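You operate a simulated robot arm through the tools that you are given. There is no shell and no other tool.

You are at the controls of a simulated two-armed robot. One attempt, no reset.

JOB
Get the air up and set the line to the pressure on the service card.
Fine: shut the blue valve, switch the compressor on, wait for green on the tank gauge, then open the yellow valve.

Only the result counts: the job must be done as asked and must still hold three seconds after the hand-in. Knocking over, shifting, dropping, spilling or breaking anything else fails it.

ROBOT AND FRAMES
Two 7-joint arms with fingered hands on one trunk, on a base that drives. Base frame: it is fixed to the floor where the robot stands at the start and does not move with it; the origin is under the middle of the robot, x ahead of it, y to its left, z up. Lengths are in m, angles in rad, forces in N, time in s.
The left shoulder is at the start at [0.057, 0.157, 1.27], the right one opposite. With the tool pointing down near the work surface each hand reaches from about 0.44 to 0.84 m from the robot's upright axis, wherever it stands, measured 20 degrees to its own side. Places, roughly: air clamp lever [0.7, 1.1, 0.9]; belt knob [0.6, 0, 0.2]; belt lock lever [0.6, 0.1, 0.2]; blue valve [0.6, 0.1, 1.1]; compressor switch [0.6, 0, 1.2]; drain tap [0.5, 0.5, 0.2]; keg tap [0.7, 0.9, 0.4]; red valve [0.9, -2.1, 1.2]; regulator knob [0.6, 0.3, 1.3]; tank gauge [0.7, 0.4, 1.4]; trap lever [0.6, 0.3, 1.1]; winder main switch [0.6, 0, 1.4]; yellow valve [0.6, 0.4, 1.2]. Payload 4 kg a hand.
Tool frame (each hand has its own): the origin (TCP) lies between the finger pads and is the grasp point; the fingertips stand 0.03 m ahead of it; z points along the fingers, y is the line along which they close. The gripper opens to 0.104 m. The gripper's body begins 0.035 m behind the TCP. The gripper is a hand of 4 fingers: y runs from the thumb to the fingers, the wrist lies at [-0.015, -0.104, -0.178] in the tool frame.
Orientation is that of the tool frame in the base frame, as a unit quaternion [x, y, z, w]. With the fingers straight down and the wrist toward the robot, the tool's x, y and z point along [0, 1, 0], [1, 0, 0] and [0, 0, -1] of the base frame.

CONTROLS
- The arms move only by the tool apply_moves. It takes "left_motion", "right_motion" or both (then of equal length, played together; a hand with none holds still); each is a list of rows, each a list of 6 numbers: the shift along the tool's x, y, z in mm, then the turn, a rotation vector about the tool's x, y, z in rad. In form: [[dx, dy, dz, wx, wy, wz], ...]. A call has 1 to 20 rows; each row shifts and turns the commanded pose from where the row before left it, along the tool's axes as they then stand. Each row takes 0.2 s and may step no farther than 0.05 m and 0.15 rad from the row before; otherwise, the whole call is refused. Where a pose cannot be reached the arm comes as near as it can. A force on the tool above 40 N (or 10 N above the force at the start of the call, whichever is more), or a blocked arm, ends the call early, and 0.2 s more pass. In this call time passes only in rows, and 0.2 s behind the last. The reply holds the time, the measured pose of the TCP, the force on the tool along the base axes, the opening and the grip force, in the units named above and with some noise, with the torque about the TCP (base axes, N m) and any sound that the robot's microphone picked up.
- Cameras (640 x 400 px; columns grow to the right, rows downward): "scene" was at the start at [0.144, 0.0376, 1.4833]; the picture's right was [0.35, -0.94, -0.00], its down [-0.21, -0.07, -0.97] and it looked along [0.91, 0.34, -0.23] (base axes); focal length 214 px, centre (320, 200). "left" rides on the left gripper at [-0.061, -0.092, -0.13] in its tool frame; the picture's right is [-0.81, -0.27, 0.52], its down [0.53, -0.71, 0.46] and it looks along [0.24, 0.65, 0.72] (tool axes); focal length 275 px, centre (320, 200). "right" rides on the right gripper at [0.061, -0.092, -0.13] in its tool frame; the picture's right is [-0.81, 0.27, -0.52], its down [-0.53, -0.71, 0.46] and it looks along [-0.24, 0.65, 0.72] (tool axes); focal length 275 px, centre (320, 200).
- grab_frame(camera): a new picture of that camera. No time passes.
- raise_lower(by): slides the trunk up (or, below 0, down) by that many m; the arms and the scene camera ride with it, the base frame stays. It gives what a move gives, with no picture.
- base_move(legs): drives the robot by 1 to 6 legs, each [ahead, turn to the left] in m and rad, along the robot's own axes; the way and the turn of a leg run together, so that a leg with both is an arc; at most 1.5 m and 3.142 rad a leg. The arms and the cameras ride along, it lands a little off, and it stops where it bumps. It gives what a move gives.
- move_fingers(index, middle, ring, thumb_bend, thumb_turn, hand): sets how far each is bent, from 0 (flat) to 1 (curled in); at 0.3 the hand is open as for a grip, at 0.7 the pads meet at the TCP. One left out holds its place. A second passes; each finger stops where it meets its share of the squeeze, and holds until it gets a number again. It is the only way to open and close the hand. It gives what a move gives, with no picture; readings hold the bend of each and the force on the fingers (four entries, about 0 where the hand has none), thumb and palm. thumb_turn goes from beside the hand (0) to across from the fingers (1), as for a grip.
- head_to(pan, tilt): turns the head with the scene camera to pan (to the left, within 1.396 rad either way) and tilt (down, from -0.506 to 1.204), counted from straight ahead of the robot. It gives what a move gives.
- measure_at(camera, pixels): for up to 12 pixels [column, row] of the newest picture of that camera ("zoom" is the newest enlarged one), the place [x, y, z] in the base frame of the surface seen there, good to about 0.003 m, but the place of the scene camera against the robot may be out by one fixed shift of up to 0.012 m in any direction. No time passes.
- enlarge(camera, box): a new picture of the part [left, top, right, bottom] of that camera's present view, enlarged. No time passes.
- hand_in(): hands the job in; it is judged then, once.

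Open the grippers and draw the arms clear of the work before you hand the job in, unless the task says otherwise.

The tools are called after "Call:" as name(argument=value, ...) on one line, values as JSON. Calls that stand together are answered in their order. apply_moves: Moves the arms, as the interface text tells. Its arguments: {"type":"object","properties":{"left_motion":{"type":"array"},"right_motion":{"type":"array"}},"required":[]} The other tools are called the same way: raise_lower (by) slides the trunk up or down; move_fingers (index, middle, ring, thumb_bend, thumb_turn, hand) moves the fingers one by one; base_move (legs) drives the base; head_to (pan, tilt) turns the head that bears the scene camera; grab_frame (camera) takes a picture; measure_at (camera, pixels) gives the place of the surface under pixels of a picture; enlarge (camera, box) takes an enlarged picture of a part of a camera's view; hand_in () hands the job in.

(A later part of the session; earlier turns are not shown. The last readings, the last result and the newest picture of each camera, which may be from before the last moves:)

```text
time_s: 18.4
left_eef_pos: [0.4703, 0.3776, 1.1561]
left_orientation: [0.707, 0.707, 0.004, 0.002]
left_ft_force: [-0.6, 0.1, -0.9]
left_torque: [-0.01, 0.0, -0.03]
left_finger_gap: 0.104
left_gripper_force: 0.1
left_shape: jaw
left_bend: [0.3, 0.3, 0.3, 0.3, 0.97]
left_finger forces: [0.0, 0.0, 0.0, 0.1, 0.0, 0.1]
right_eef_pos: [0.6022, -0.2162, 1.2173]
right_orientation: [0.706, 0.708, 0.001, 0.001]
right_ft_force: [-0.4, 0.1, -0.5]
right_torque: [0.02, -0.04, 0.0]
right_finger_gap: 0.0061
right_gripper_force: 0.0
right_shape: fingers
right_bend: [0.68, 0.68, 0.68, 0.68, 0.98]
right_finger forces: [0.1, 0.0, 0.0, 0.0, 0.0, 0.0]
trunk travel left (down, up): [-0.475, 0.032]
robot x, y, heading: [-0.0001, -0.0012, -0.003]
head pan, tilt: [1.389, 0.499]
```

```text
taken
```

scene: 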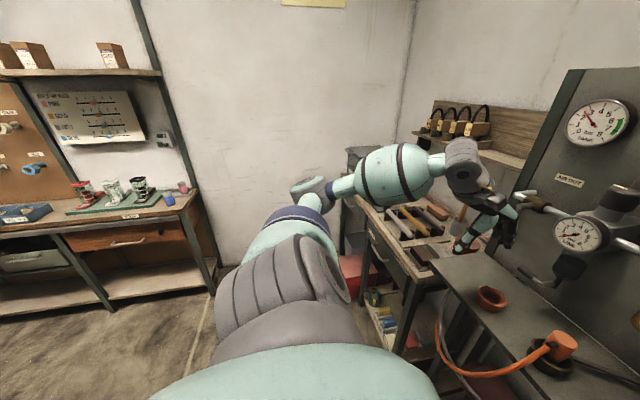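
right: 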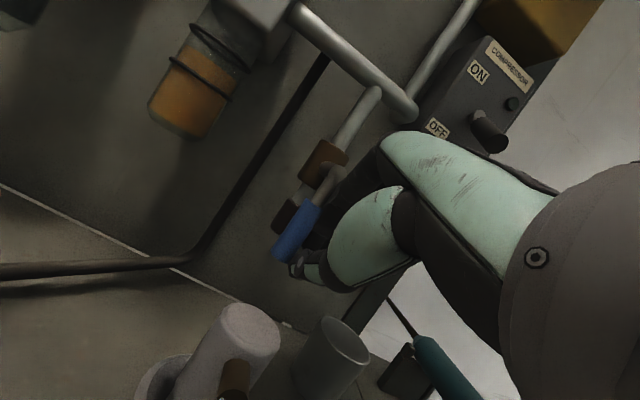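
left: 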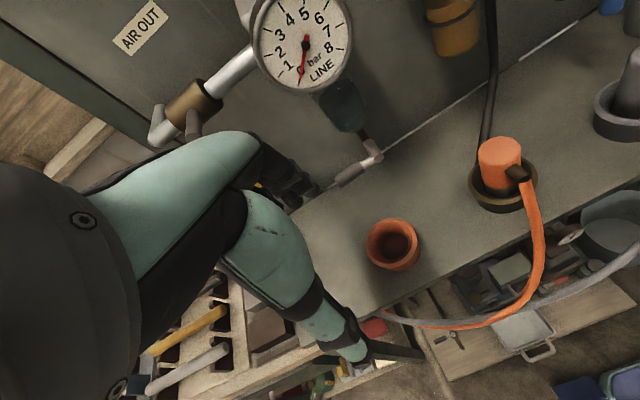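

This settled view to the left-rear shows free floor and a bench in the distance. I measure the floor and bench distances, then look to the right-rear.

Call:
measure_at(camera="scene", pixels=[[20, 380], [60, 330], [10, 330], [105, 305], [20, 300], [20, 240], [150, 370], [5, 395]])

Call:
head_to(pan=-1.39, tilt=0.6)

Call:
head_to(pan=-1.39, tilt=0.6)

Call:
grab_frame(camera="scene")

```text
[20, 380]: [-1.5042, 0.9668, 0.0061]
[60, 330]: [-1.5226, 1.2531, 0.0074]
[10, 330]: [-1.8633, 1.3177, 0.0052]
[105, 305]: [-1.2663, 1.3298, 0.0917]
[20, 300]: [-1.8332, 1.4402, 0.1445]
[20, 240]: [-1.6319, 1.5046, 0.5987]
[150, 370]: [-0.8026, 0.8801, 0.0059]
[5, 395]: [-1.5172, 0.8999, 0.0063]
```

```text
time_s: 20.8
left_eef_pos: [0.4709, 0.3774, 1.1563]
left_orientation: [0.707, 0.707, 0.004, 0.002]
left_ft_force: [0.0, 1.4, 0.3]
left_torque: [0.03, -0.01, -0.01]
left_finger_gap: 0.104
left_gripper_force: 0.1
left_shape: jaw
left_bend: [0.3, 0.3, 0.3, 0.3, 0.97]
left_finger forces: [0.0, 0.0, 0.1, 0.0, 0.1, 0.1]
right_eef_pos: [0.6009, -0.2169, 1.2168]
right_orientation: [0.706, 0.708, 0.001, 0.001]
right_ft_force: [0.3, 0.0, 0.4]
right_torque: [-0.02, -0.03, -0.01]
right_finger_gap: 0.0058
right_gripper_force: 0.1
right_shape: fingers
right_bend: [0.68, 0.68, 0.68, 0.68, 0.98]
right_finger forces: [0.1, 0.0, 0.0, 0.0, 0.1, 0.1]
trunk travel left (down, up): [-0.475, 0.032]
robot x, y, heading: [-0.001, -0.0026, -0.001]
head pan, tilt: [-1.389, 0.6]
```

```text
time_s: 21.4
left_eef_pos: [0.4707, 0.3776, 1.1562]
left_orientation: [0.707, 0.707, 0.004, 0.002]
left_ft_force: [-0.8, 0.1, 0.5]
left_torque: [-0.01, 0.03, -0.02]
left_finger_gap: 0.1039
left_gripper_force: 0.1
left_shape: jaw
left_bend: [0.3, 0.3, 0.3, 0.3, 0.97]
left_finger forces: [0.0, 0.0, 0.1, 0.1, 0.0, 0.0]
right_eef_pos: [0.6008, -0.2171, 1.2174]
right_orientation: [0.706, 0.708, 0.001, 0.001]
right_ft_force: [-0.1, 0.5, -0.4]
right_torque: [-0.01, -0.01, 0.0]
right_finger_gap: 0.0057
right_gripper_force: 0.0
right_shape: fingers
right_bend: [0.68, 0.68, 0.68, 0.68, 0.98]
right_finger forces: [0.0, 0.0, 0.0, 0.0, 0.1, 0.0]
trunk travel left (down, up): [-0.475, 0.032]
robot x, y, heading: [-0.0009, 0.0004, 0.001]
head pan, tilt: [-1.389, 0.6]
```

```text
taken
```

scene: 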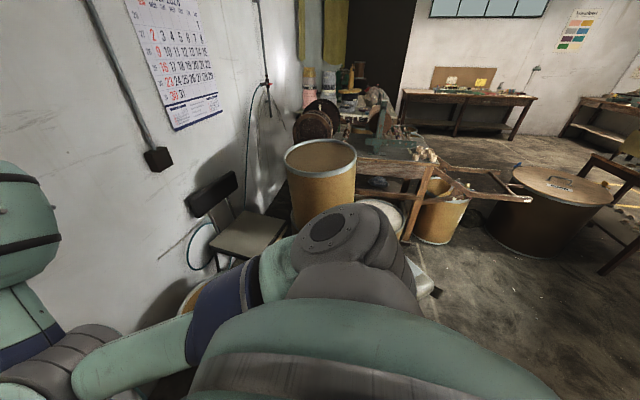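

Right-rear is also open floor near the robot; I measure a few points to be sure.

Call:
measure_at(camera="scene", pixels=[[630, 390], [600, 330], [550, 250], [500, 280], [630, 250], [440, 290], [460, 330], [600, 270]])

```text
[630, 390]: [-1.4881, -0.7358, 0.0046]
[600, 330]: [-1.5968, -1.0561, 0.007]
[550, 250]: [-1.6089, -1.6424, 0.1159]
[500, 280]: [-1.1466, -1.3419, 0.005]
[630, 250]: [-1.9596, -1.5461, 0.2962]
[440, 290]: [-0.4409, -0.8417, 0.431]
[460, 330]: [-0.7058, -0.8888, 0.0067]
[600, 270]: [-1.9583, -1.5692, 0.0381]
```

Floor behind is clear on both flanks, so I back the base 0.10 m and turn the head back to the panel.

Call:
base_move(legs=[[-0.1, 0]])

Call:
head_to(pan=0.25, tilt=0.3)

Call:
head_to(pan=0.25, tilt=0.3)

Call:
grab_frame(camera="scene")

Call:
grab_frame(camera="left")

```text
time_s: 22.6
left_eef_pos: [0.3834, 0.3778, 1.149]
left_orientation: [0.707, 0.708, -0.002, -0.001]
left_ft_force: [0.5, -0.6, 0.1]
left_torque: [0.01, 0.03, -0.01]
left_finger_gap: 0.104
left_gripper_force: 0.0
left_shape: jaw
left_bend: [0.3, 0.3, 0.3, 0.3, 0.97]
left_finger forces: [0.0, 0.0, 0.0, 0.1, 0.0, 0.1]
right_eef_pos: [0.5144, -0.2178, 1.2078]
right_orientation: [0.706, 0.709, -0.005, -0.005]
right_ft_force: [-0.2, 0.1, -0.6]
right_torque: [-0.02, -0.01, 0.0]
right_finger_gap: 0.0059
right_gripper_force: 0.1
right_shape: fingers
right_bend: [0.68, 0.68, 0.68, 0.68, 0.98]
right_finger forces: [0.1, 0.1, 0.0, 0.0, 0.1, 0.1]
trunk travel left (down, up): [-0.475, 0.032]
robot x, y, heading: [-0.1031, 0.0011, 0.003]
head pan, tilt: [-1.389, 0.6]
```

```text
time_s: 24.3
left_eef_pos: [0.3619, 0.3771, 1.1613]
left_orientation: [0.707, 0.707, 0.005, 0.007]
left_ft_force: [0.5, 0.5, 0.0]
left_torque: [0.02, -0.04, 0.0]
left_finger_gap: 0.1038
left_gripper_force: 0.1
left_shape: jaw
left_bend: [0.3, 0.3, 0.3, 0.3, 0.97]
left_finger forces: [0.0, 0.0, 0.0, 0.1, 0.0, 0.1]
right_eef_pos: [0.4926, -0.2189, 1.2229]
right_orientation: [0.707, 0.707, 0.006, 0.009]
right_ft_force: [0.3, 0.5, 0.3]
right_torque: [-0.01, -0.02, -0.01]
right_finger_gap: 0.006
right_gripper_force: 0.0
right_shape: fingers
right_bend: [0.68, 0.68, 0.68, 0.68, 0.98]
right_finger forces: [0.0, 0.1, 0.0, 0.0, 0.1, 0.1]
trunk travel left (down, up): [-0.475, 0.032]
robot x, y, heading: [-0.1016, -0.0012, 0.0]
head pan, tilt: [0.25, 0.3]
```

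```text
time_s: 24.9
left_eef_pos: [0.3622, 0.376, 1.1607]
left_orientation: [0.707, 0.707, 0.005, 0.006]
left_ft_force: [0.3, 0.4, 0.6]
left_torque: [0.01, 0.02, -0.01]
left_finger_gap: 0.1042
left_gripper_force: 0.1
left_shape: jaw
left_bend: [0.3, 0.3, 0.3, 0.3, 0.97]
left_finger forces: [0.0, 0.0, 0.0, 0.1, 0.0, 0.1]
right_eef_pos: [0.4936, -0.218, 1.2215]
right_orientation: [0.707, 0.707, 0.006, 0.008]
right_ft_force: [-0.2, 0.9, -0.2]
right_torque: [0.0, -0.02, 0.0]
right_finger_gap: 0.0056
right_gripper_force: 0.1
right_shape: fingers
right_bend: [0.68, 0.68, 0.68, 0.68, 0.98]
right_finger forces: [0.0, 0.1, 0.0, 0.0, 0.0, 0.0]
trunk travel left (down, up): [-0.475, 0.032]
robot x, y, heading: [-0.1039, -0.0013, -0.001]
head pan, tilt: [0.25, 0.3]
```

```text
taken
```

scene: 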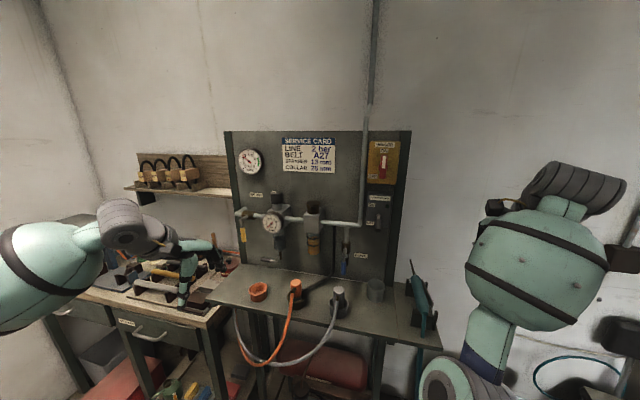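

```text
taken
```

left: 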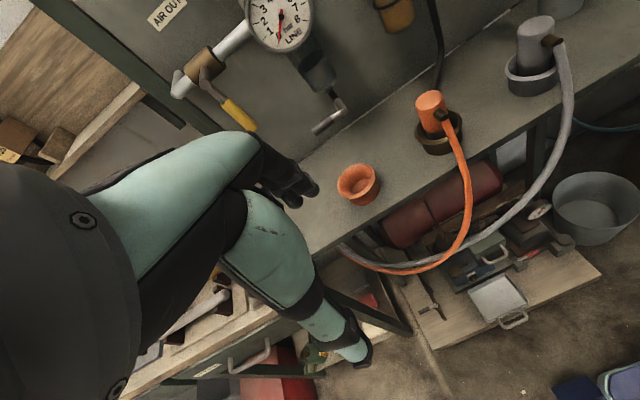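

Base is now at x=−0.104 with everything undisturbed. I close the left fingers to a beak.

Call:
move_fingers(hand="left", index=0.68, middle=0.68, ring=0.68, thumb_bend=0.68)

Call:
apply_moves(left_motion=[[-29, 23, 5, -0.13, 0, 0], [-29, 22.2, 7.9, -0.13, 0, 0], [-29, 20.9, 10.7, -0.13, 0, 0], [-29, 19.4, 13.4, -0.13, 0, 0], [-29, 17.5, 15.8, -0.13, 0, 0], [-29, 15.3, 17.9, -0.13, 0, 0]])

Call:
grab_frame(camera="left")

Call:
grab_frame(camera="scene")

```text
time_s: 25.9
left_eef_pos: [0.363, 0.3759, 1.1598]
left_orientation: [0.707, 0.707, 0.005, 0.005]
left_ft_force: [0.1, 0.7, 0.5]
left_torque: [-0.01, 0.05, 0.03]
left_finger_gap: 0.0064
left_gripper_force: 0.0
left_shape: fingers
left_bend: [0.68, 0.68, 0.68, 0.68, 0.97]
left_finger forces: [0.1, 0.1, 0.1, 0.0, 0.0, 0.0]
right_eef_pos: [0.4935, -0.2177, 1.2221]
right_orientation: [0.707, 0.707, 0.005, 0.008]
right_ft_force: [-1.5, -0.3, -0.4]
right_torque: [-0.01, 0.0, -0.01]
right_finger_gap: 0.0059
right_gripper_force: 0.1
right_shape: fingers
right_bend: [0.68, 0.68, 0.68, 0.68, 0.98]
right_finger forces: [0.0, 0.0, 0.0, 0.1, 0.0, 0.1]
trunk travel left (down, up): [-0.475, 0.032]
robot x, y, heading: [-0.1051, -0.0024, 0.001]
head pan, tilt: [0.25, 0.3]
```

```text
time_s: 27.3
left_eef_pos: [0.5006, 0.2059, 1.1306]
left_orientation: [0.651, 0.652, 0.275, 0.274]
left_ft_force: [0.2, 0.0, 0.8]
left_torque: [0.01, -0.02, 0.04]
left_finger_gap: 0.0061
left_gripper_force: 0.1
left_shape: fingers
left_bend: [0.68, 0.68, 0.68, 0.68, 0.97]
left_finger forces: [0.0, 0.0, 0.0, 0.0, 0.1, 0.0]
right_eef_pos: [0.4944, -0.2192, 1.2206]
right_orientation: [0.707, 0.707, 0.005, 0.009]
right_ft_force: [-0.2, -0.8, 0.1]
right_torque: [0.01, 0.02, 0.0]
right_finger_gap: 0.0059
right_gripper_force: 0.1
right_shape: fingers
right_bend: [0.68, 0.68, 0.68, 0.68, 0.98]
right_finger forces: [0.0, 0.0, 0.0, 0.1, 0.1, 0.0]
trunk travel left (down, up): [-0.475, 0.032]
robot x, y, heading: [-0.0971, -0.0017, -0.002]
head pan, tilt: [0.25, 0.3]
```

```text
taken
```

left: 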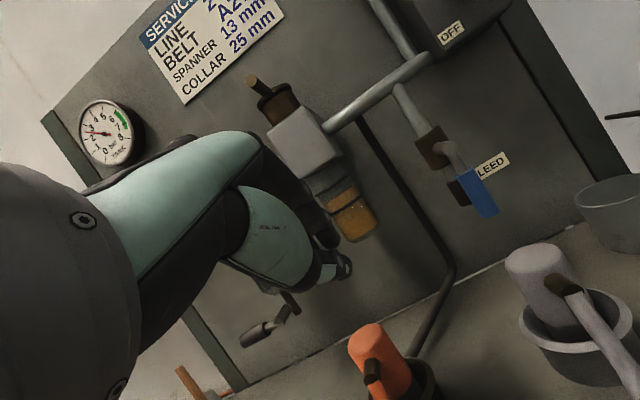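

```text
taken
```

scene: 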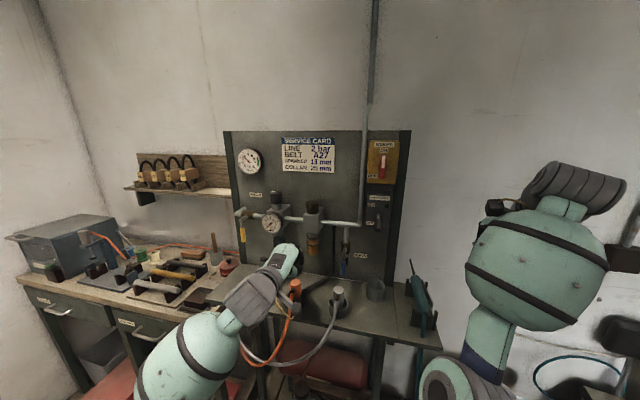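

The left hand is in a good pose at [0.501, 0.206, 1.131]. I measure the blue handle from this camera: pivot (455,160), grip (475,190), and the amber bowl (355,220) and plugs.

Call:
measure_at(camera="left", pixels=[[452, 152], [465, 175], [475, 195], [488, 212], [435, 145], [355, 222], [345, 190], [368, 335], [540, 250], [337, 270], [310, 290], [320, 225]])

Call:
enlarge(camera="left", box=[380, 80, 540, 240])

```text
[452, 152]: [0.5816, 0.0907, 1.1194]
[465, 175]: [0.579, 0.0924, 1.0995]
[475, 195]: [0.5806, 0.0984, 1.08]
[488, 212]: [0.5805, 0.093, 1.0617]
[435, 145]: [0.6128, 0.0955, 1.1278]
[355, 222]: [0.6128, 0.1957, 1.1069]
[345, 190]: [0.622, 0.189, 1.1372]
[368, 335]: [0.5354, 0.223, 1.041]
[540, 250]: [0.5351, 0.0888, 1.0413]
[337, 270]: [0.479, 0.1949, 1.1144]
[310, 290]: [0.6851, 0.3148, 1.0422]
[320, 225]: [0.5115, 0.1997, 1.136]
```

```text
2.50 times, centred on (460, 160) of left
```

zoom: 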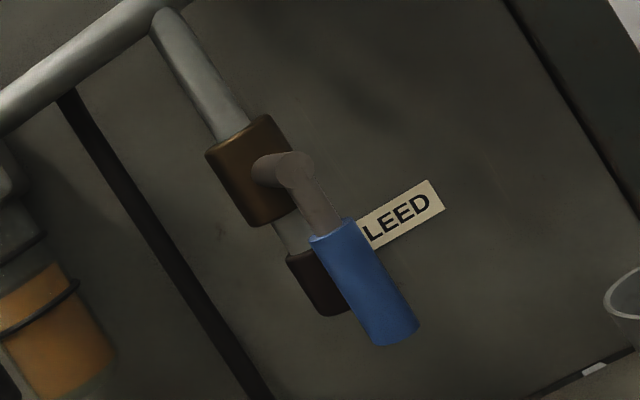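

Handle centre is about [0.589, 0.095], grip z 1.055–1.10. I move the left beak to just left of it, about [0.575, 0.143, 1.085], staying 1.5 cm clear of the amber bowl and above the plugs.

Call:
apply_moves(left_motion=[[-28, 1.5, 26.5, 0, 0, 0], [-28, 1.5, 26.5, 0, 0, 0], [-7, 17.3, 32, 0, 0, 0]])

Call:
grab_frame(camera="left")

Call:
enlarge(camera="scene", box=[260, 180, 420, 300])

```text
time_s: 28.1
left_eef_pos: [0.576, 0.1405, 1.088]
left_orientation: [0.652, 0.652, 0.273, 0.275]
left_ft_force: [1.1, 0.7, 0.5]
left_torque: [0.0, -0.01, -0.03]
left_finger_gap: 0.0063
left_gripper_force: 0.2
left_shape: fingers
left_bend: [0.68, 0.68, 0.68, 0.68, 0.97]
left_finger forces: [0.0, 0.0, 0.0, 0.0, 0.0, 0.0]
right_eef_pos: [0.4942, -0.2186, 1.2216]
right_orientation: [0.706, 0.708, 0.004, 0.009]
right_ft_force: [0.4, 0.5, -0.7]
right_torque: [0.01, 0.01, 0.0]
right_finger_gap: 0.0058
right_gripper_force: 0.1
right_shape: fingers
right_bend: [0.68, 0.68, 0.68, 0.68, 0.98]
right_finger forces: [0.0, 0.0, 0.0, 0.0, 0.0, 0.1]
trunk travel left (down, up): [-0.475, 0.032]
robot x, y, heading: [-0.0989, -0.0005, -0.002]
head pan, tilt: [0.25, 0.3]
```

```text
taken
```

left: 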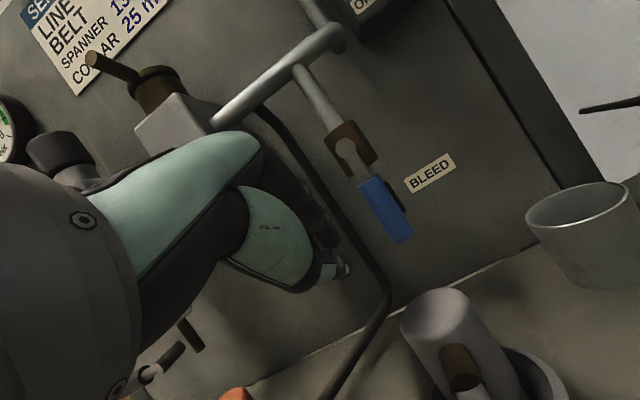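

```text
3.33 times, centred on (340, 240) of scene
```

zoom: 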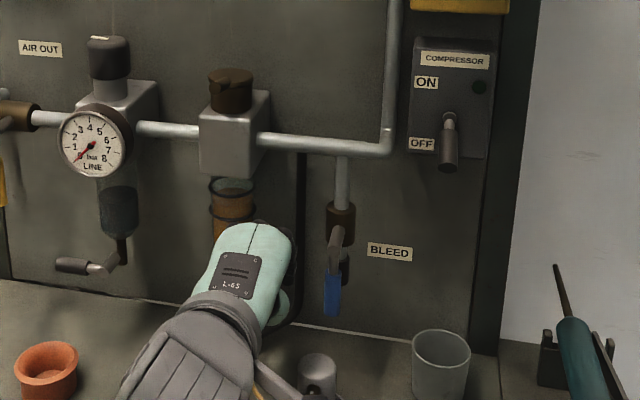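

In position left of the handle with no contact. I push right (−y) in small steps and check that the handle swings.

Call:
apply_moves(left_motion=[[-10, 0, 0, 0, 0, 0], [-10, 0, 0, 0, 0, 0], [-8, 0, 0, 0, 0, 0], [-8, 0, 0, 0, 0, 0]])

Call:
grab_frame(camera="left")

```text
time_s: 29.1
left_eef_pos: [0.5739, 0.1117, 1.0873]
left_orientation: [0.649, 0.655, 0.274, 0.274]
left_ft_force: [-4.9, 14.8, 0.4]
left_torque: [-0.55, -0.11, 0.07]
left_finger_gap: 0.0047
left_gripper_force: 7.7
left_shape: fingers
left_bend: [0.69, 0.68, 0.68, 0.68, 0.97]
left_finger forces: [15.0, 0.0, 0.1, 0.1, 0.0, 0.1]
right_eef_pos: [0.4936, -0.2131, 1.2231]
right_orientation: [0.707, 0.707, 0.004, 0.01]
right_ft_force: [-0.5, -0.3, -0.2]
right_torque: [-0.02, -0.01, 0.02]
right_finger_gap: 0.0057
right_gripper_force: 0.1
right_shape: fingers
right_bend: [0.68, 0.68, 0.68, 0.68, 0.98]
right_finger forces: [0.0, 0.0, 0.0, 0.0, 0.0, 0.0]
trunk travel left (down, up): [-0.475, 0.032]
robot x, y, heading: [-0.1032, 0.0005, -0.002]
head pan, tilt: [0.25, 0.3]
```

```text
taken
```

left: 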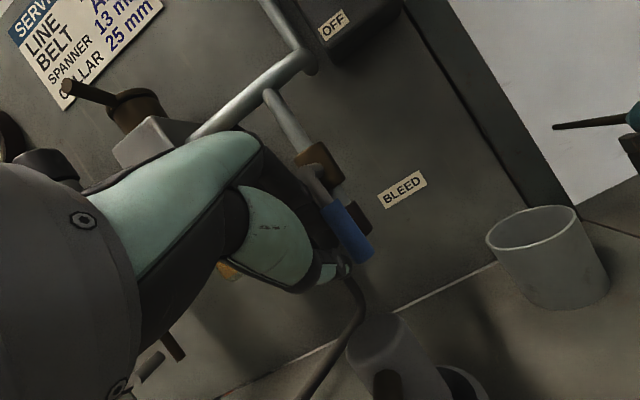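

15 N and not obviously moving yet; I press on in small steps up to the force limit and look again.

Call:
apply_moves(left_motion=[[-4, 0, 0, 0, 0, 0], [-3, 0, 0, 0, 0, 0]])

Call:
grab_frame(camera="left")

Call:
enlarge(camera="left", box=[240, 120, 400, 280])

```text
time_s: 29.7
left_eef_pos: [0.5719, 0.0954, 1.0867]
left_orientation: [0.654, 0.65, 0.271, 0.276]
left_ft_force: [-13.0, 2.3, -8.3]
left_torque: [-0.01, -0.3, -0.01]
left_finger_gap: 0.0002
left_gripper_force: 8.2
left_shape: fingers
left_bend: [0.7, 0.68, 0.68, 0.68, 0.97]
left_finger forces: [16.7, 0.1, 0.1, 0.1, 0.0, 0.0]
right_eef_pos: [0.4924, -0.2178, 1.2223]
right_orientation: [0.706, 0.708, 0.006, 0.009]
right_ft_force: [0.8, -0.1, 0.2]
right_torque: [0.01, -0.03, 0.01]
right_finger_gap: 0.0061
right_gripper_force: 0.1
right_shape: fingers
right_bend: [0.68, 0.68, 0.68, 0.68, 0.98]
right_finger forces: [0.1, 0.1, 0.0, 0.1, 0.1, 0.1]
trunk travel left (down, up): [-0.475, 0.032]
robot x, y, heading: [-0.1036, 0.0024, 0.0]
head pan, tilt: [0.25, 0.3]
```

```text
taken
```

left: 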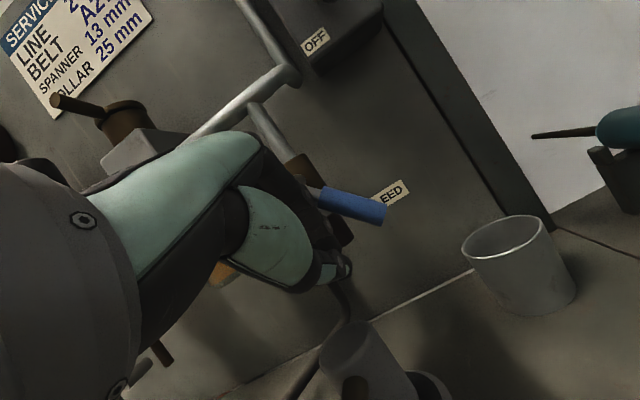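

```text
2.50 times, centred on (320, 200) of left
```

zoom: 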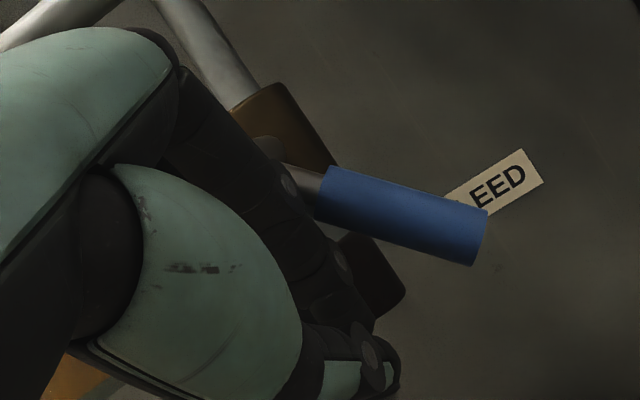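

The handle swings right: it has turned about 40–45°, and the finger now sits under it (force −13 N in x, −8 N in z). I slide down-right along the handle and then lift to carry it on toward horizontal.

Call:
apply_moves(left_motion=[[-8, -5.7, 5.6, 0, 0, 0], [-10, 0, 0, 0, 0, 0], [-8, 5, -2.1, 0, 0, 0]])

Call:
grab_frame(camera="left")

Call:
enlarge(camera="scene", box=[260, 180, 420, 300])

```text
time_s: 30.4
left_eef_pos: [0.5635, 0.0879, 1.0915]
left_orientation: [0.642, 0.657, 0.284, 0.276]
left_ft_force: [-8.6, 15.3, 2.1]
left_torque: [-0.48, -0.26, 0.4]
left_finger_gap: 0.0059
left_gripper_force: 9.1
left_shape: fingers
left_bend: [0.68, 0.69, 0.68, 0.68, 0.97]
left_finger forces: [0.0, 17.3, 0.1, 0.2, 0.1, 0.1]
right_eef_pos: [0.4844, -0.2212, 1.2332]
right_orientation: [0.711, 0.702, 0.016, 0.029]
right_ft_force: [0.6, 0.0, -0.1]
right_torque: [0.0, -0.01, 0.0]
right_finger_gap: 0.0058
right_gripper_force: 0.1
right_shape: fingers
right_bend: [0.68, 0.68, 0.68, 0.68, 0.98]
right_finger forces: [0.0, 0.1, 0.1, 0.1, 0.0, 0.1]
trunk travel left (down, up): [-0.475, 0.032]
robot x, y, heading: [-0.0986, 0.0011, -0.001]
head pan, tilt: [0.25, 0.3]
stopped in row 3 (left hand): the force on the tool passed its limit at 43 N (the readings are from after the stop); the commanded pose is now the measured one
```

```text
taken
```

left: 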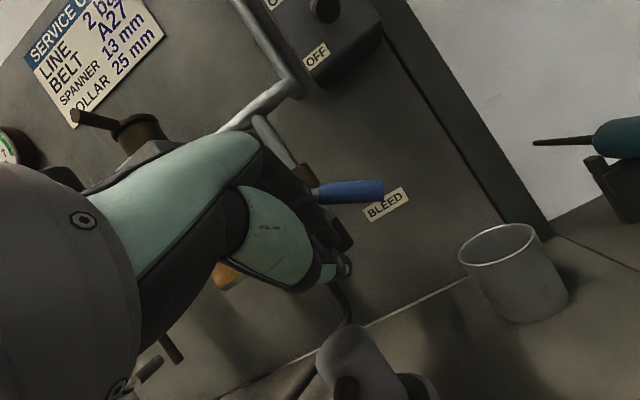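

```text
3.33 times, centred on (340, 240) of scene
```

zoom: 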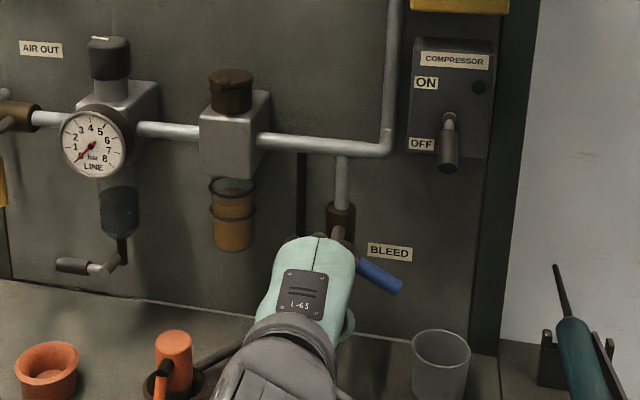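

The handle is now ~60° round; my middle finger is jamming against the pivot, so the left hand can't finish it cleanly. I retreat the left hand toward the upper left and will finish the lift with the right hand from below the handle's outer end.

Call:
apply_moves(left_motion=[[20, -7, -7.2, 0, 0, 0], [20, -6.8, -28.4, 0, 0, 0], [40, -3.3, -24.8, 0, 0, 0], [40, 14.3, -14, 0, 0, 0], [40, 14.3, -14, 0, 0, 0], [40, 14.3, -14, 0, 0, 0], [40, 7.2, -7, 0, 0, 0]])

Call:
grab_frame(camera="scene")

Call:
enlarge(camera="scene", box=[300, 180, 420, 300])

```text
time_s: 32.0
left_eef_pos: [0.503, 0.3241, 1.19]
left_orientation: [0.645, 0.654, 0.282, 0.277]
left_ft_force: [0.2, 0.5, 0.3]
left_torque: [0.01, 0.01, -0.02]
left_finger_gap: 0.0059
left_gripper_force: 0.0
left_shape: fingers
left_bend: [0.68, 0.68, 0.68, 0.68, 0.97]
left_finger forces: [0.0, 0.0, 0.0, 0.0, 0.0, 0.0]
right_eef_pos: [0.4847, -0.2194, 1.2332]
right_orientation: [0.71, 0.703, 0.015, 0.03]
right_ft_force: [0.5, -0.1, 0.2]
right_torque: [-0.03, 0.03, -0.01]
right_finger_gap: 0.0057
right_gripper_force: 0.0
right_shape: fingers
right_bend: [0.68, 0.68, 0.68, 0.68, 0.98]
right_finger forces: [0.0, 0.0, 0.1, 0.1, 0.1, 0.0]
trunk travel left (down, up): [-0.475, 0.032]
robot x, y, heading: [-0.1048, -0.0022, 0.001]
head pan, tilt: [0.25, 0.3]
```

```text
taken
```

scene: 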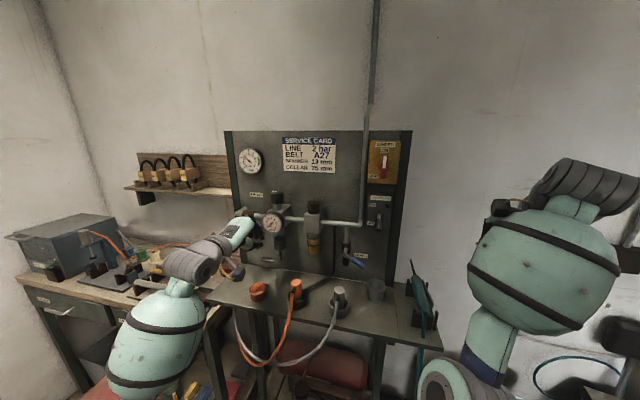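

```text
3.33 times, centred on (360, 240) of scene
```

zoom: 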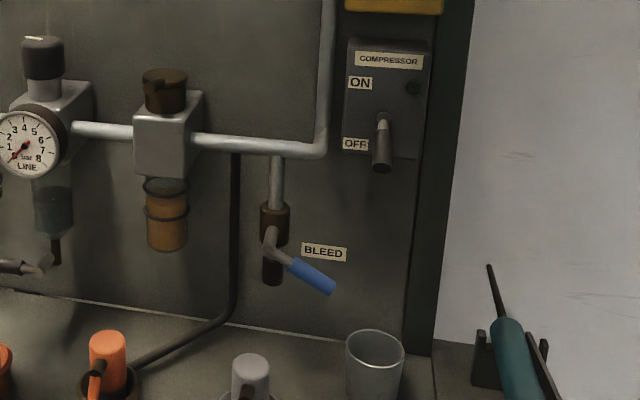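

The handle rests ~30° below horizontal. I measure its present line, the gun-like tool and the cup for clearances before bringing the right hand in.

Call:
measure_at(camera="zoom", pixels=[[270, 240], [297, 268], [315, 278], [332, 290], [375, 335], [375, 390], [492, 270], [500, 310], [510, 350], [540, 395], [382, 165], [380, 130]])

```text
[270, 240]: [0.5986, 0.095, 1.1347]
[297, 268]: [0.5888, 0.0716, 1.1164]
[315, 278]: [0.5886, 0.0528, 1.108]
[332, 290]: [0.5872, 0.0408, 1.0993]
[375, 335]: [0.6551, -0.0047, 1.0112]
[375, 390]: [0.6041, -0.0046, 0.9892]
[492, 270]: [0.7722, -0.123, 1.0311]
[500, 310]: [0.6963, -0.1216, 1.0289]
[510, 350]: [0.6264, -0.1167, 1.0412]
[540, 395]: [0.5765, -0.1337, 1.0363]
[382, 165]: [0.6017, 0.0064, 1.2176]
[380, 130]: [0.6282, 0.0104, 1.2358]
```

Handle runs from about [0.072, 1.116] to [0.04, 1.099] (y,z), ~29° short of horizontal; cup rim is z≈1.02 and the gun ≤1.05. I bring the right hand in front of it at about [0.51, −0.06, 1.15], fingers tilting 45° forward.

Call:
apply_moves(right_motion=[[26.5, 3.3, 14, -0.123, 0, 0], [26.5, 1.6, 14.3, -0.123, 0, 0], [26.5, -0.2, 14.4, -0.123, 0, 0], [26.5, -2, 14.3, -0.123, 0, 0], [26.5, -3.7, 13.9, -0.123, 0, 0], [26.5, -5.4, 13.4, -0.123, 0, 0]])

Call:
grab_frame(camera="right")

Call:
grab_frame(camera="scene")

```text
time_s: 33.4
left_eef_pos: [0.5042, 0.3237, 1.1901]
left_orientation: [0.645, 0.655, 0.282, 0.276]
left_ft_force: [0.0, -0.4, -0.1]
left_torque: [-0.01, -0.01, -0.03]
left_finger_gap: 0.0057
left_gripper_force: 0.0
left_shape: fingers
left_bend: [0.68, 0.68, 0.68, 0.68, 0.97]
left_finger forces: [0.0, 0.1, 0.1, 0.0, 0.1, 0.1]
right_eef_pos: [0.501, -0.0578, 1.1463]
right_orientation: [0.654, 0.656, 0.264, 0.268]
right_ft_force: [-0.4, 0.7, -0.3]
right_torque: [-0.01, 0.05, -0.01]
right_finger_gap: 0.0059
right_gripper_force: 0.0
right_shape: fingers
right_bend: [0.68, 0.68, 0.68, 0.68, 0.98]
right_finger forces: [0.0, 0.0, 0.0, 0.0, 0.0, 0.0]
trunk travel left (down, up): [-0.475, 0.032]
robot x, y, heading: [-0.1019, 0.0001, 0.0]
head pan, tilt: [0.25, 0.3]
```

```text
taken
```

right: 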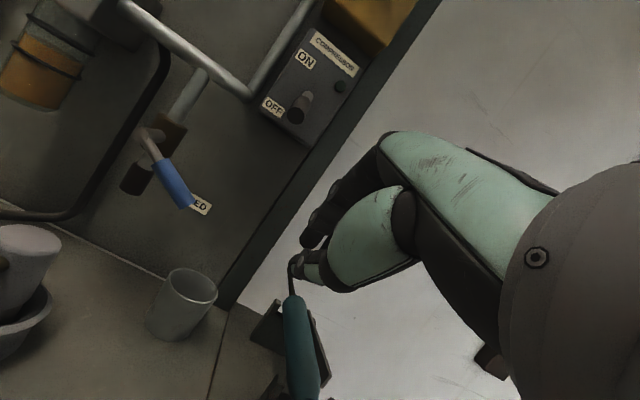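

```text
taken
```

scene: 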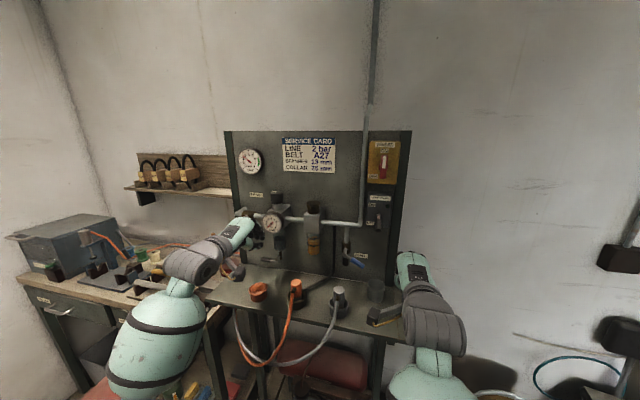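

The right hand is placed well; the blue handle runs (158,165)→(190,205) in its picture. I measure it for the final lift.

Call:
measure_at(camera="right", pixels=[[148, 140], [162, 170], [172, 182], [186, 200], [188, 270], [213, 290], [160, 290], [304, 100], [300, 115], [20, 240]])

```text
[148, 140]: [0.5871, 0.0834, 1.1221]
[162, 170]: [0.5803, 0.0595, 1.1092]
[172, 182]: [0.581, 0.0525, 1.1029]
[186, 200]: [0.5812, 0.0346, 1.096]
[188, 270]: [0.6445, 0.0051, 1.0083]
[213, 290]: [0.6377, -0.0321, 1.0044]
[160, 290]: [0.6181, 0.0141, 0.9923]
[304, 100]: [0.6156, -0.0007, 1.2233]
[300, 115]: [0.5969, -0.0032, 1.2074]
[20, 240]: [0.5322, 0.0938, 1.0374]
```

Handle's outer end is at about [0.581, 0.033, 1.093]. I move the right beak down and then forward to just beneath it, about [0.578, 0.036, 1.062], above the cup rim and right of the plug.

Call:
apply_moves(right_motion=[[29, -9.5, 25.6, 0, 0, 0], [29, -9.5, 25.6, 0, 0, 0], [29, -9.5, 25.6, 0, 0, 0], [3, 11.6, 19.6, 0, 0, 0], [3, 13.7, 17.5, 0, 0, 0]])

Call:
grab_frame(camera="right")

Call:
enlarge(camera="scene", box=[300, 180, 420, 300])

```text
time_s: 34.6
left_eef_pos: [0.4969, 0.3218, 1.1924]
left_orientation: [0.644, 0.653, 0.284, 0.279]
left_ft_force: [-0.2, -0.8, 0.3]
left_torque: [0.03, 0.02, -0.02]
left_finger_gap: 0.0058
left_gripper_force: 0.0
left_shape: fingers
left_bend: [0.68, 0.68, 0.68, 0.68, 0.97]
left_finger forces: [0.0, 0.0, 0.0, 0.1, 0.0, 0.0]
right_eef_pos: [0.5754, 0.0321, 1.0639]
right_orientation: [0.655, 0.655, 0.265, 0.268]
right_ft_force: [-30.6, -5.0, -3.2]
right_torque: [0.03, -0.98, 0.07]
right_finger_gap: 0.0001
right_gripper_force: 18.2
right_shape: fingers
right_bend: [0.7, 0.66, 0.68, 0.66, 0.97]
right_finger forces: [28.4, 8.0, 0.1, 0.0, 0.0, 0.1]
trunk travel left (down, up): [-0.475, 0.032]
robot x, y, heading: [-0.1041, -0.0021, -0.003]
head pan, tilt: [0.25, 0.3]
```

```text
taken
```

right: 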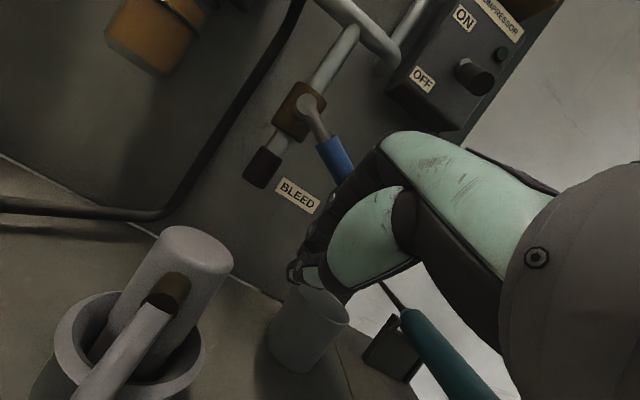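

```text
3.33 times, centred on (360, 240) of scene
```

zoom: 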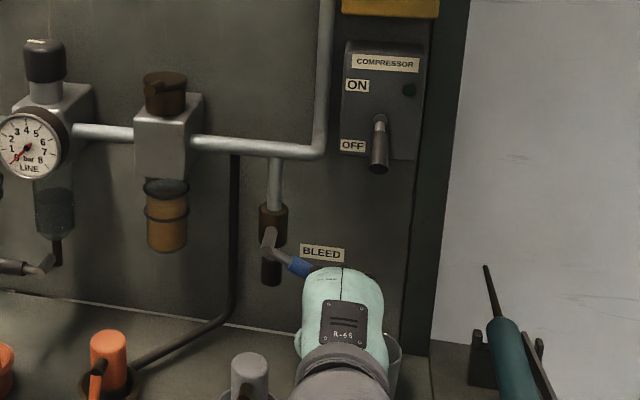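

The beak pushed against the handle's front face (−30 N in x) instead of getting under it. I back off, and instead will open the hand and grasp the nearly horizontal handle between thumb (below) and fingers (above/behind), then lift it.

Call:
apply_moves(right_motion=[[-3, -13.7, -17.5, 0, 0, 0], [-3, -11.6, -19.6, 0, 0, 0], [0, 17, -17.5, 0, 0, 0], [0, 17, -17.5, 0, 0, 0], [0, 17, -17.5, 0, 0, 0]])

Call:
move_fingers(hand="right", index=0.3, middle=0.3, ring=0.3, thumb_bend=0.3)

Call:
grab_frame(camera="right")

Call:
grab_frame(camera="scene")

Call:
enlarge(camera="scene", box=[300, 180, 420, 300])

```text
time_s: 35.8
left_eef_pos: [0.5023, 0.3229, 1.191]
left_orientation: [0.644, 0.654, 0.282, 0.277]
left_ft_force: [-0.3, 0.2, 0.4]
left_torque: [0.01, 0.01, 0.01]
left_finger_gap: 0.0059
left_gripper_force: 0.2
left_shape: fingers
left_bend: [0.68, 0.68, 0.68, 0.68, 0.97]
left_finger forces: [0.1, 0.0, 0.0, 0.0, 0.0, 0.1]
right_eef_pos: [0.5333, 0.0265, 1.144]
right_orientation: [0.655, 0.655, 0.265, 0.267]
right_ft_force: [-1.2, 0.6, 1.0]
right_torque: [0.03, -0.01, 0.01]
right_finger_gap: 0.0058
right_gripper_force: 0.1
right_shape: fingers
right_bend: [0.68, 0.68, 0.68, 0.68, 0.97]
right_finger forces: [0.1, 0.1, 0.0, 0.1, 0.0, 0.0]
trunk travel left (down, up): [-0.475, 0.032]
robot x, y, heading: [-0.1042, -0.0003, -0.002]
head pan, tilt: [0.25, 0.3]
```

```text
time_s: 36.8
left_eef_pos: [0.505, 0.3238, 1.1893]
left_orientation: [0.645, 0.655, 0.282, 0.276]
left_ft_force: [0.3, 1.0, -0.4]
left_torque: [-0.02, 0.0, 0.0]
left_finger_gap: 0.0059
left_gripper_force: 0.0
left_shape: fingers
left_bend: [0.68, 0.68, 0.68, 0.68, 0.97]
left_finger forces: [0.0, 0.1, 0.0, 0.1, 0.0, 0.0]
right_eef_pos: [0.5352, 0.0263, 1.1429]
right_orientation: [0.656, 0.655, 0.263, 0.267]
right_ft_force: [0.3, 0.3, -0.3]
right_torque: [0.0, 0.01, 0.03]
right_finger_gap: 0.1028
right_gripper_force: 0.1
right_shape: fingers
right_bend: [0.3, 0.3, 0.3, 0.3, 0.97]
right_finger forces: [0.0, 0.0, 0.0, 0.0, 0.0, 0.0]
trunk travel left (down, up): [-0.475, 0.032]
robot x, y, heading: [-0.1035, -0.0032, 0.005]
head pan, tilt: [0.25, 0.3]
```

```text
taken
```

right: 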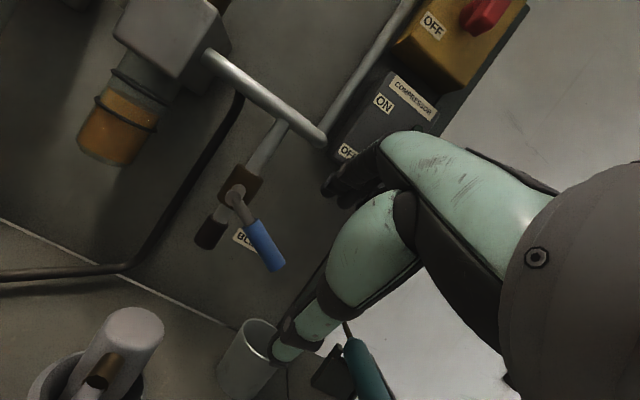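

```text
taken
```

scene: 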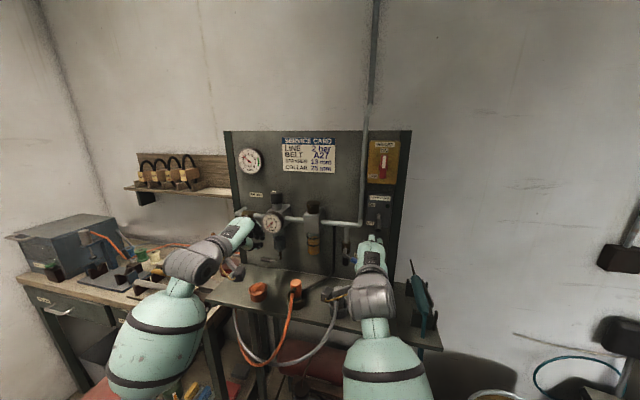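

```text
3.33 times, centred on (360, 240) of scene
```

zoom: 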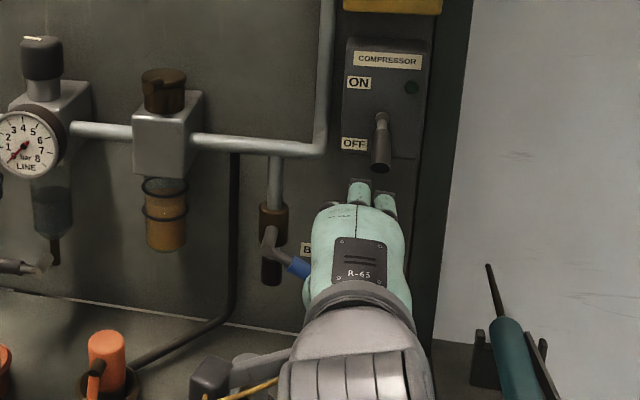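

The hand is open in front of the handle. I measure my thumb tip (285,348), finger tips (335,185) and the handle end (268,260) to align the grasp.

Call:
measure_at(camera="right", pixels=[[285, 348], [290, 330], [325, 305], [335, 185], [345, 198], [375, 165], [265, 255], [272, 268], [252, 232], [238, 192], [245, 335], [135, 320]])

```text
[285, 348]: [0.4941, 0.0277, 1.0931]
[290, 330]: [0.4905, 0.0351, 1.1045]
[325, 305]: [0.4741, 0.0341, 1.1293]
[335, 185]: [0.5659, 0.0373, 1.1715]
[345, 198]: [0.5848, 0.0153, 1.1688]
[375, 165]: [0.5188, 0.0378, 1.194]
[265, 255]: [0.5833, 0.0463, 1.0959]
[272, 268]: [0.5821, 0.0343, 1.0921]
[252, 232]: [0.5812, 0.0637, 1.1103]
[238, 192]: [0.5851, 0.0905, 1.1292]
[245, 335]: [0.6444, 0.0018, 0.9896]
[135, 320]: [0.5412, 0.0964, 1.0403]
```

Thumb tip is at TCP+(−0.040, 0.005, −0.050), index tip at TCP+(0.031, 0.011, 0.028). I check the back of the hand against the compressor lever (zoom (380,165)) before advancing.

Call:
measure_at(camera="zoom", pixels=[[358, 182], [384, 196], [358, 200], [340, 212], [365, 215], [395, 225], [360, 235], [335, 230], [380, 168], [380, 150]])

```text
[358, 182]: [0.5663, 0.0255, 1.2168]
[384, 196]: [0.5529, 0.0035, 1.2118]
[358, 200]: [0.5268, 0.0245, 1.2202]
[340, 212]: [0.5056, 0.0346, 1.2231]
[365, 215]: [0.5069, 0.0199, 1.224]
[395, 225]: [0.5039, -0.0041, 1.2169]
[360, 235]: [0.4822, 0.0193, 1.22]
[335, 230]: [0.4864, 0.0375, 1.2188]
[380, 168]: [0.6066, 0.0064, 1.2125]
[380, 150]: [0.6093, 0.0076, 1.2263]
```

The ring finger would sit right under the compressor lever (y≈0.005), so I curl it away first, then advance along the fingers so the handle enters between thumb and index.

Call:
move_fingers(hand="right", ring=1.0)

Call:
apply_moves(right_motion=[[8, 1.3, 24, 0, 0, 0], [8, 1.3, 24, 0, 0, 0], [8, 1.3, 24, 0, 0, 0]])

Call:
grab_frame(camera="right")

Call:
enlarge(camera="scene", box=[300, 180, 420, 300])

```text
time_s: 37.8
left_eef_pos: [0.5043, 0.3238, 1.1894]
left_orientation: [0.645, 0.654, 0.282, 0.277]
left_ft_force: [-0.4, 0.5, 0.3]
left_torque: [-0.01, 0.01, -0.01]
left_finger_gap: 0.006
left_gripper_force: 0.2
left_shape: fingers
left_bend: [0.68, 0.68, 0.68, 0.68, 0.97]
left_finger forces: [0.0, 0.1, 0.0, 0.0, 0.0, 0.0]
right_eef_pos: [0.5339, 0.0271, 1.1425]
right_orientation: [0.655, 0.656, 0.264, 0.267]
right_ft_force: [1.0, 0.4, 0.5]
right_torque: [0.03, 0.03, 0.0]
right_finger_gap: 0.1027
right_gripper_force: 0.1
right_shape: fingers
right_bend: [0.3, 0.3, 1.0, 0.3, 0.97]
right_finger forces: [0.1, 0.0, 0.0, 0.0, 0.1, 0.0]
trunk travel left (down, up): [-0.475, 0.032]
robot x, y, heading: [-0.1035, 0.0013, -0.004]
head pan, tilt: [0.25, 0.3]
```

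```text
time_s: 38.6
left_eef_pos: [0.5038, 0.3224, 1.1895]
left_orientation: [0.645, 0.654, 0.282, 0.276]
left_ft_force: [-0.5, 0.2, -0.2]
left_torque: [0.01, 0.01, -0.01]
left_finger_gap: 0.0058
left_gripper_force: 0.0
left_shape: fingers
left_bend: [0.68, 0.68, 0.68, 0.68, 0.97]
left_finger forces: [0.0, 0.0, 0.1, 0.0, 0.1, 0.0]
right_eef_pos: [0.5881, 0.051, 1.0945]
right_orientation: [0.655, 0.656, 0.264, 0.267]
right_ft_force: [1.0, 0.5, -0.1]
right_torque: [0.02, -0.01, 0.02]
right_finger_gap: 0.1028
right_gripper_force: 0.1
right_shape: fingers
right_bend: [0.3, 0.3, 1.0, 0.3, 0.97]
right_finger forces: [0.0, 0.1, 0.0, 0.0, 0.0, 0.0]
trunk travel left (down, up): [-0.475, 0.032]
robot x, y, heading: [-0.101, -0.0042, 0.002]
head pan, tilt: [0.25, 0.3]
```

```text
taken
```

right: 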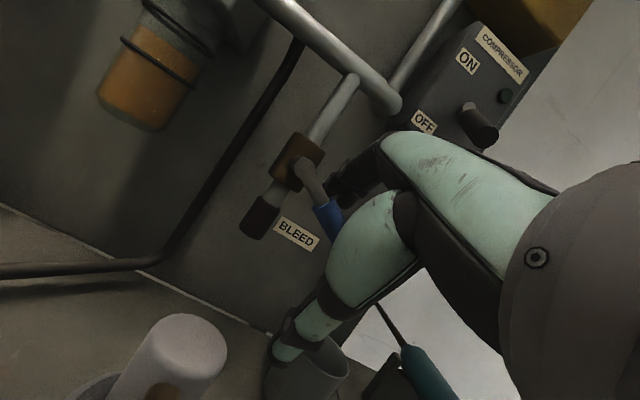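

```text
3.33 times, centred on (360, 240) of scene
```

zoom: 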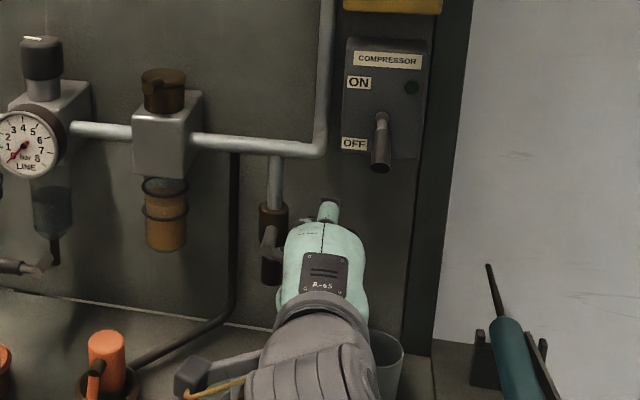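

The handle is between thumb and index, no forces. I close thumb, index and middle on it.

Call:
move_fingers(hand="right", index=0.64, middle=0.64, thumb_bend=0.64)

Call:
grab_frame(camera="right")

```text
time_s: 39.6
left_eef_pos: [0.5037, 0.3229, 1.19]
left_orientation: [0.645, 0.654, 0.282, 0.277]
left_ft_force: [0.0, -0.7, -0.1]
left_torque: [0.02, 0.02, -0.01]
left_finger_gap: 0.0059
left_gripper_force: 0.0
left_shape: fingers
left_bend: [0.68, 0.68, 0.68, 0.68, 0.97]
left_finger forces: [0.0, 0.0, 0.0, 0.1, 0.1, 0.0]
right_eef_pos: [0.5889, 0.0507, 1.0954]
right_orientation: [0.655, 0.656, 0.263, 0.267]
right_ft_force: [0.1, -0.1, -0.8]
right_torque: [-0.03, 0.01, -0.02]
right_finger_gap: 0.0163
right_gripper_force: 0.0
right_shape: fingers
right_bend: [0.64, 0.64, 1.0, 0.64, 0.97]
right_finger forces: [0.1, 0.1, 0.0, 0.0, 0.0, 0.1]
trunk travel left (down, up): [-0.475, 0.032]
robot x, y, heading: [-0.1016, 0.0029, -0.002]
head pan, tilt: [0.25, 0.3]
```

```text
taken
```

right: 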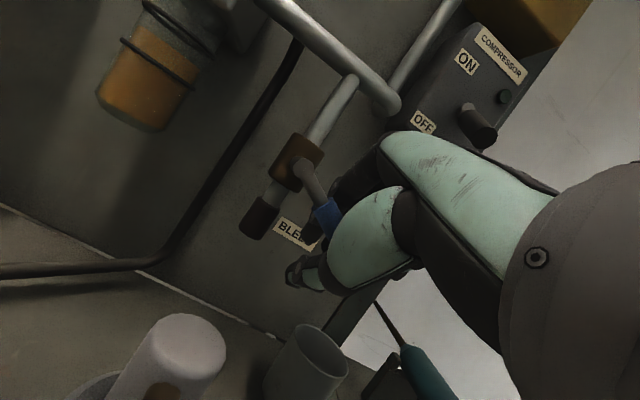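

Fingers closed to a 16 mm gap around the handle with no squeeze force. I lift in small steps, moving slightly right, so the thumb carries the handle up.

Call:
apply_moves(right_motion=[[-1.5, 4.2, -4.3, 0, 0, 0], [-1.5, 4.2, -4.3, 0, 0, 0], [-1.5, 4.2, -4.3, 0, 0, 0]])

Call:
grab_frame(camera="right")

Call:
enlarge(camera="scene", box=[300, 180, 420, 300])

```text
time_s: 40.4
left_eef_pos: [0.5031, 0.3248, 1.1893]
left_orientation: [0.645, 0.654, 0.282, 0.277]
left_ft_force: [-0.8, -0.1, 0.4]
left_torque: [0.0, -0.04, -0.01]
left_finger_gap: 0.0059
left_gripper_force: 0.0
left_shape: fingers
left_bend: [0.68, 0.68, 0.68, 0.68, 0.97]
left_finger forces: [0.0, 0.0, 0.1, 0.1, 0.1, 0.0]
right_eef_pos: [0.5871, 0.0474, 1.1128]
right_orientation: [0.655, 0.656, 0.263, 0.267]
right_ft_force: [0.4, 0.7, -1.1]
right_torque: [-0.01, 0.02, 0.01]
right_finger_gap: 0.0166
right_gripper_force: 0.7
right_shape: fingers
right_bend: [0.64, 0.64, 1.0, 0.64, 0.97]
right_finger forces: [0.1, 0.0, 0.0, 0.0, 0.8, 0.0]
trunk travel left (down, up): [-0.475, 0.032]
robot x, y, heading: [-0.1004, -0.0025, -0.002]
head pan, tilt: [0.25, 0.3]
```

```text
taken
```

right: 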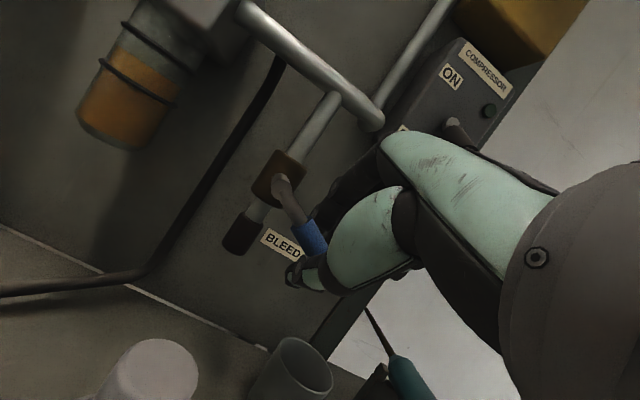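

```text
3.33 times, centred on (360, 240) of scene
```

zoom: 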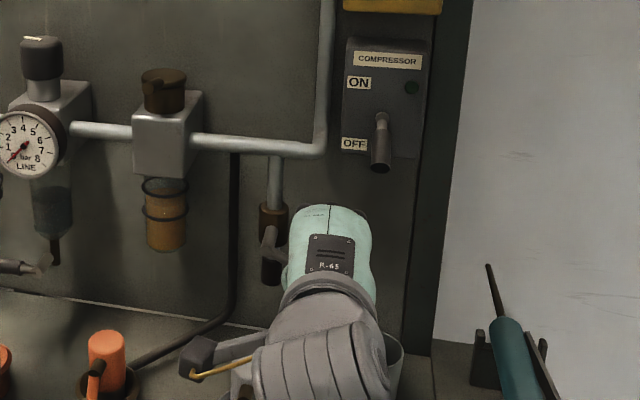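

Only light contact (0.8 N on the thumb) so far; I continue lifting.

Call:
apply_moves(right_motion=[[-1, 4.2, -4.3, 0, 0, 0], [-1, 4.2, -4.3, 0, 0, 0], [-1, 4.2, -4.3, 0, 0, 0]])

Call:
grab_frame(camera="right")

```text
time_s: 41.2
left_eef_pos: [0.5045, 0.3233, 1.1898]
left_orientation: [0.645, 0.654, 0.281, 0.277]
left_ft_force: [-0.4, 0.5, 0.8]
left_torque: [-0.03, 0.02, 0.01]
left_finger_gap: 0.0059
left_gripper_force: 0.0
left_shape: fingers
left_bend: [0.68, 0.68, 0.68, 0.68, 0.97]
left_finger forces: [0.1, 0.0, 0.1, 0.0, 0.0, 0.0]
right_eef_pos: [0.5873, 0.0443, 1.1291]
right_orientation: [0.654, 0.657, 0.264, 0.266]
right_ft_force: [-1.1, -0.9, -2.1]
right_torque: [-0.03, 0.0, 0.0]
right_finger_gap: 0.0188
right_gripper_force: 0.0
right_shape: fingers
right_bend: [0.64, 0.64, 1.0, 0.62, 0.98]
right_finger forces: [0.0, 0.0, 0.1, 0.0, 1.9, 0.0]
trunk travel left (down, up): [-0.475, 0.032]
robot x, y, heading: [-0.0999, -0.0023, -0.003]
head pan, tilt: [0.25, 0.3]
```

```text
taken
```

right: 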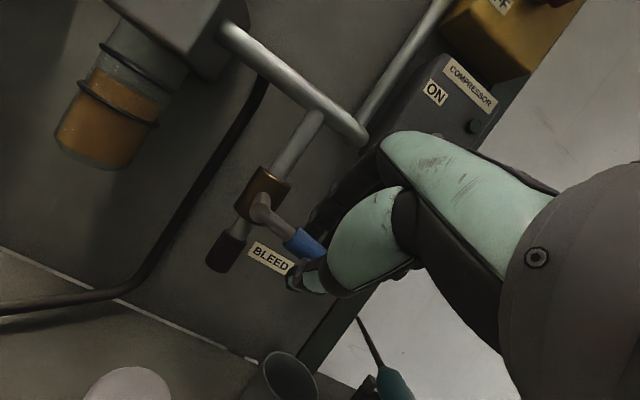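

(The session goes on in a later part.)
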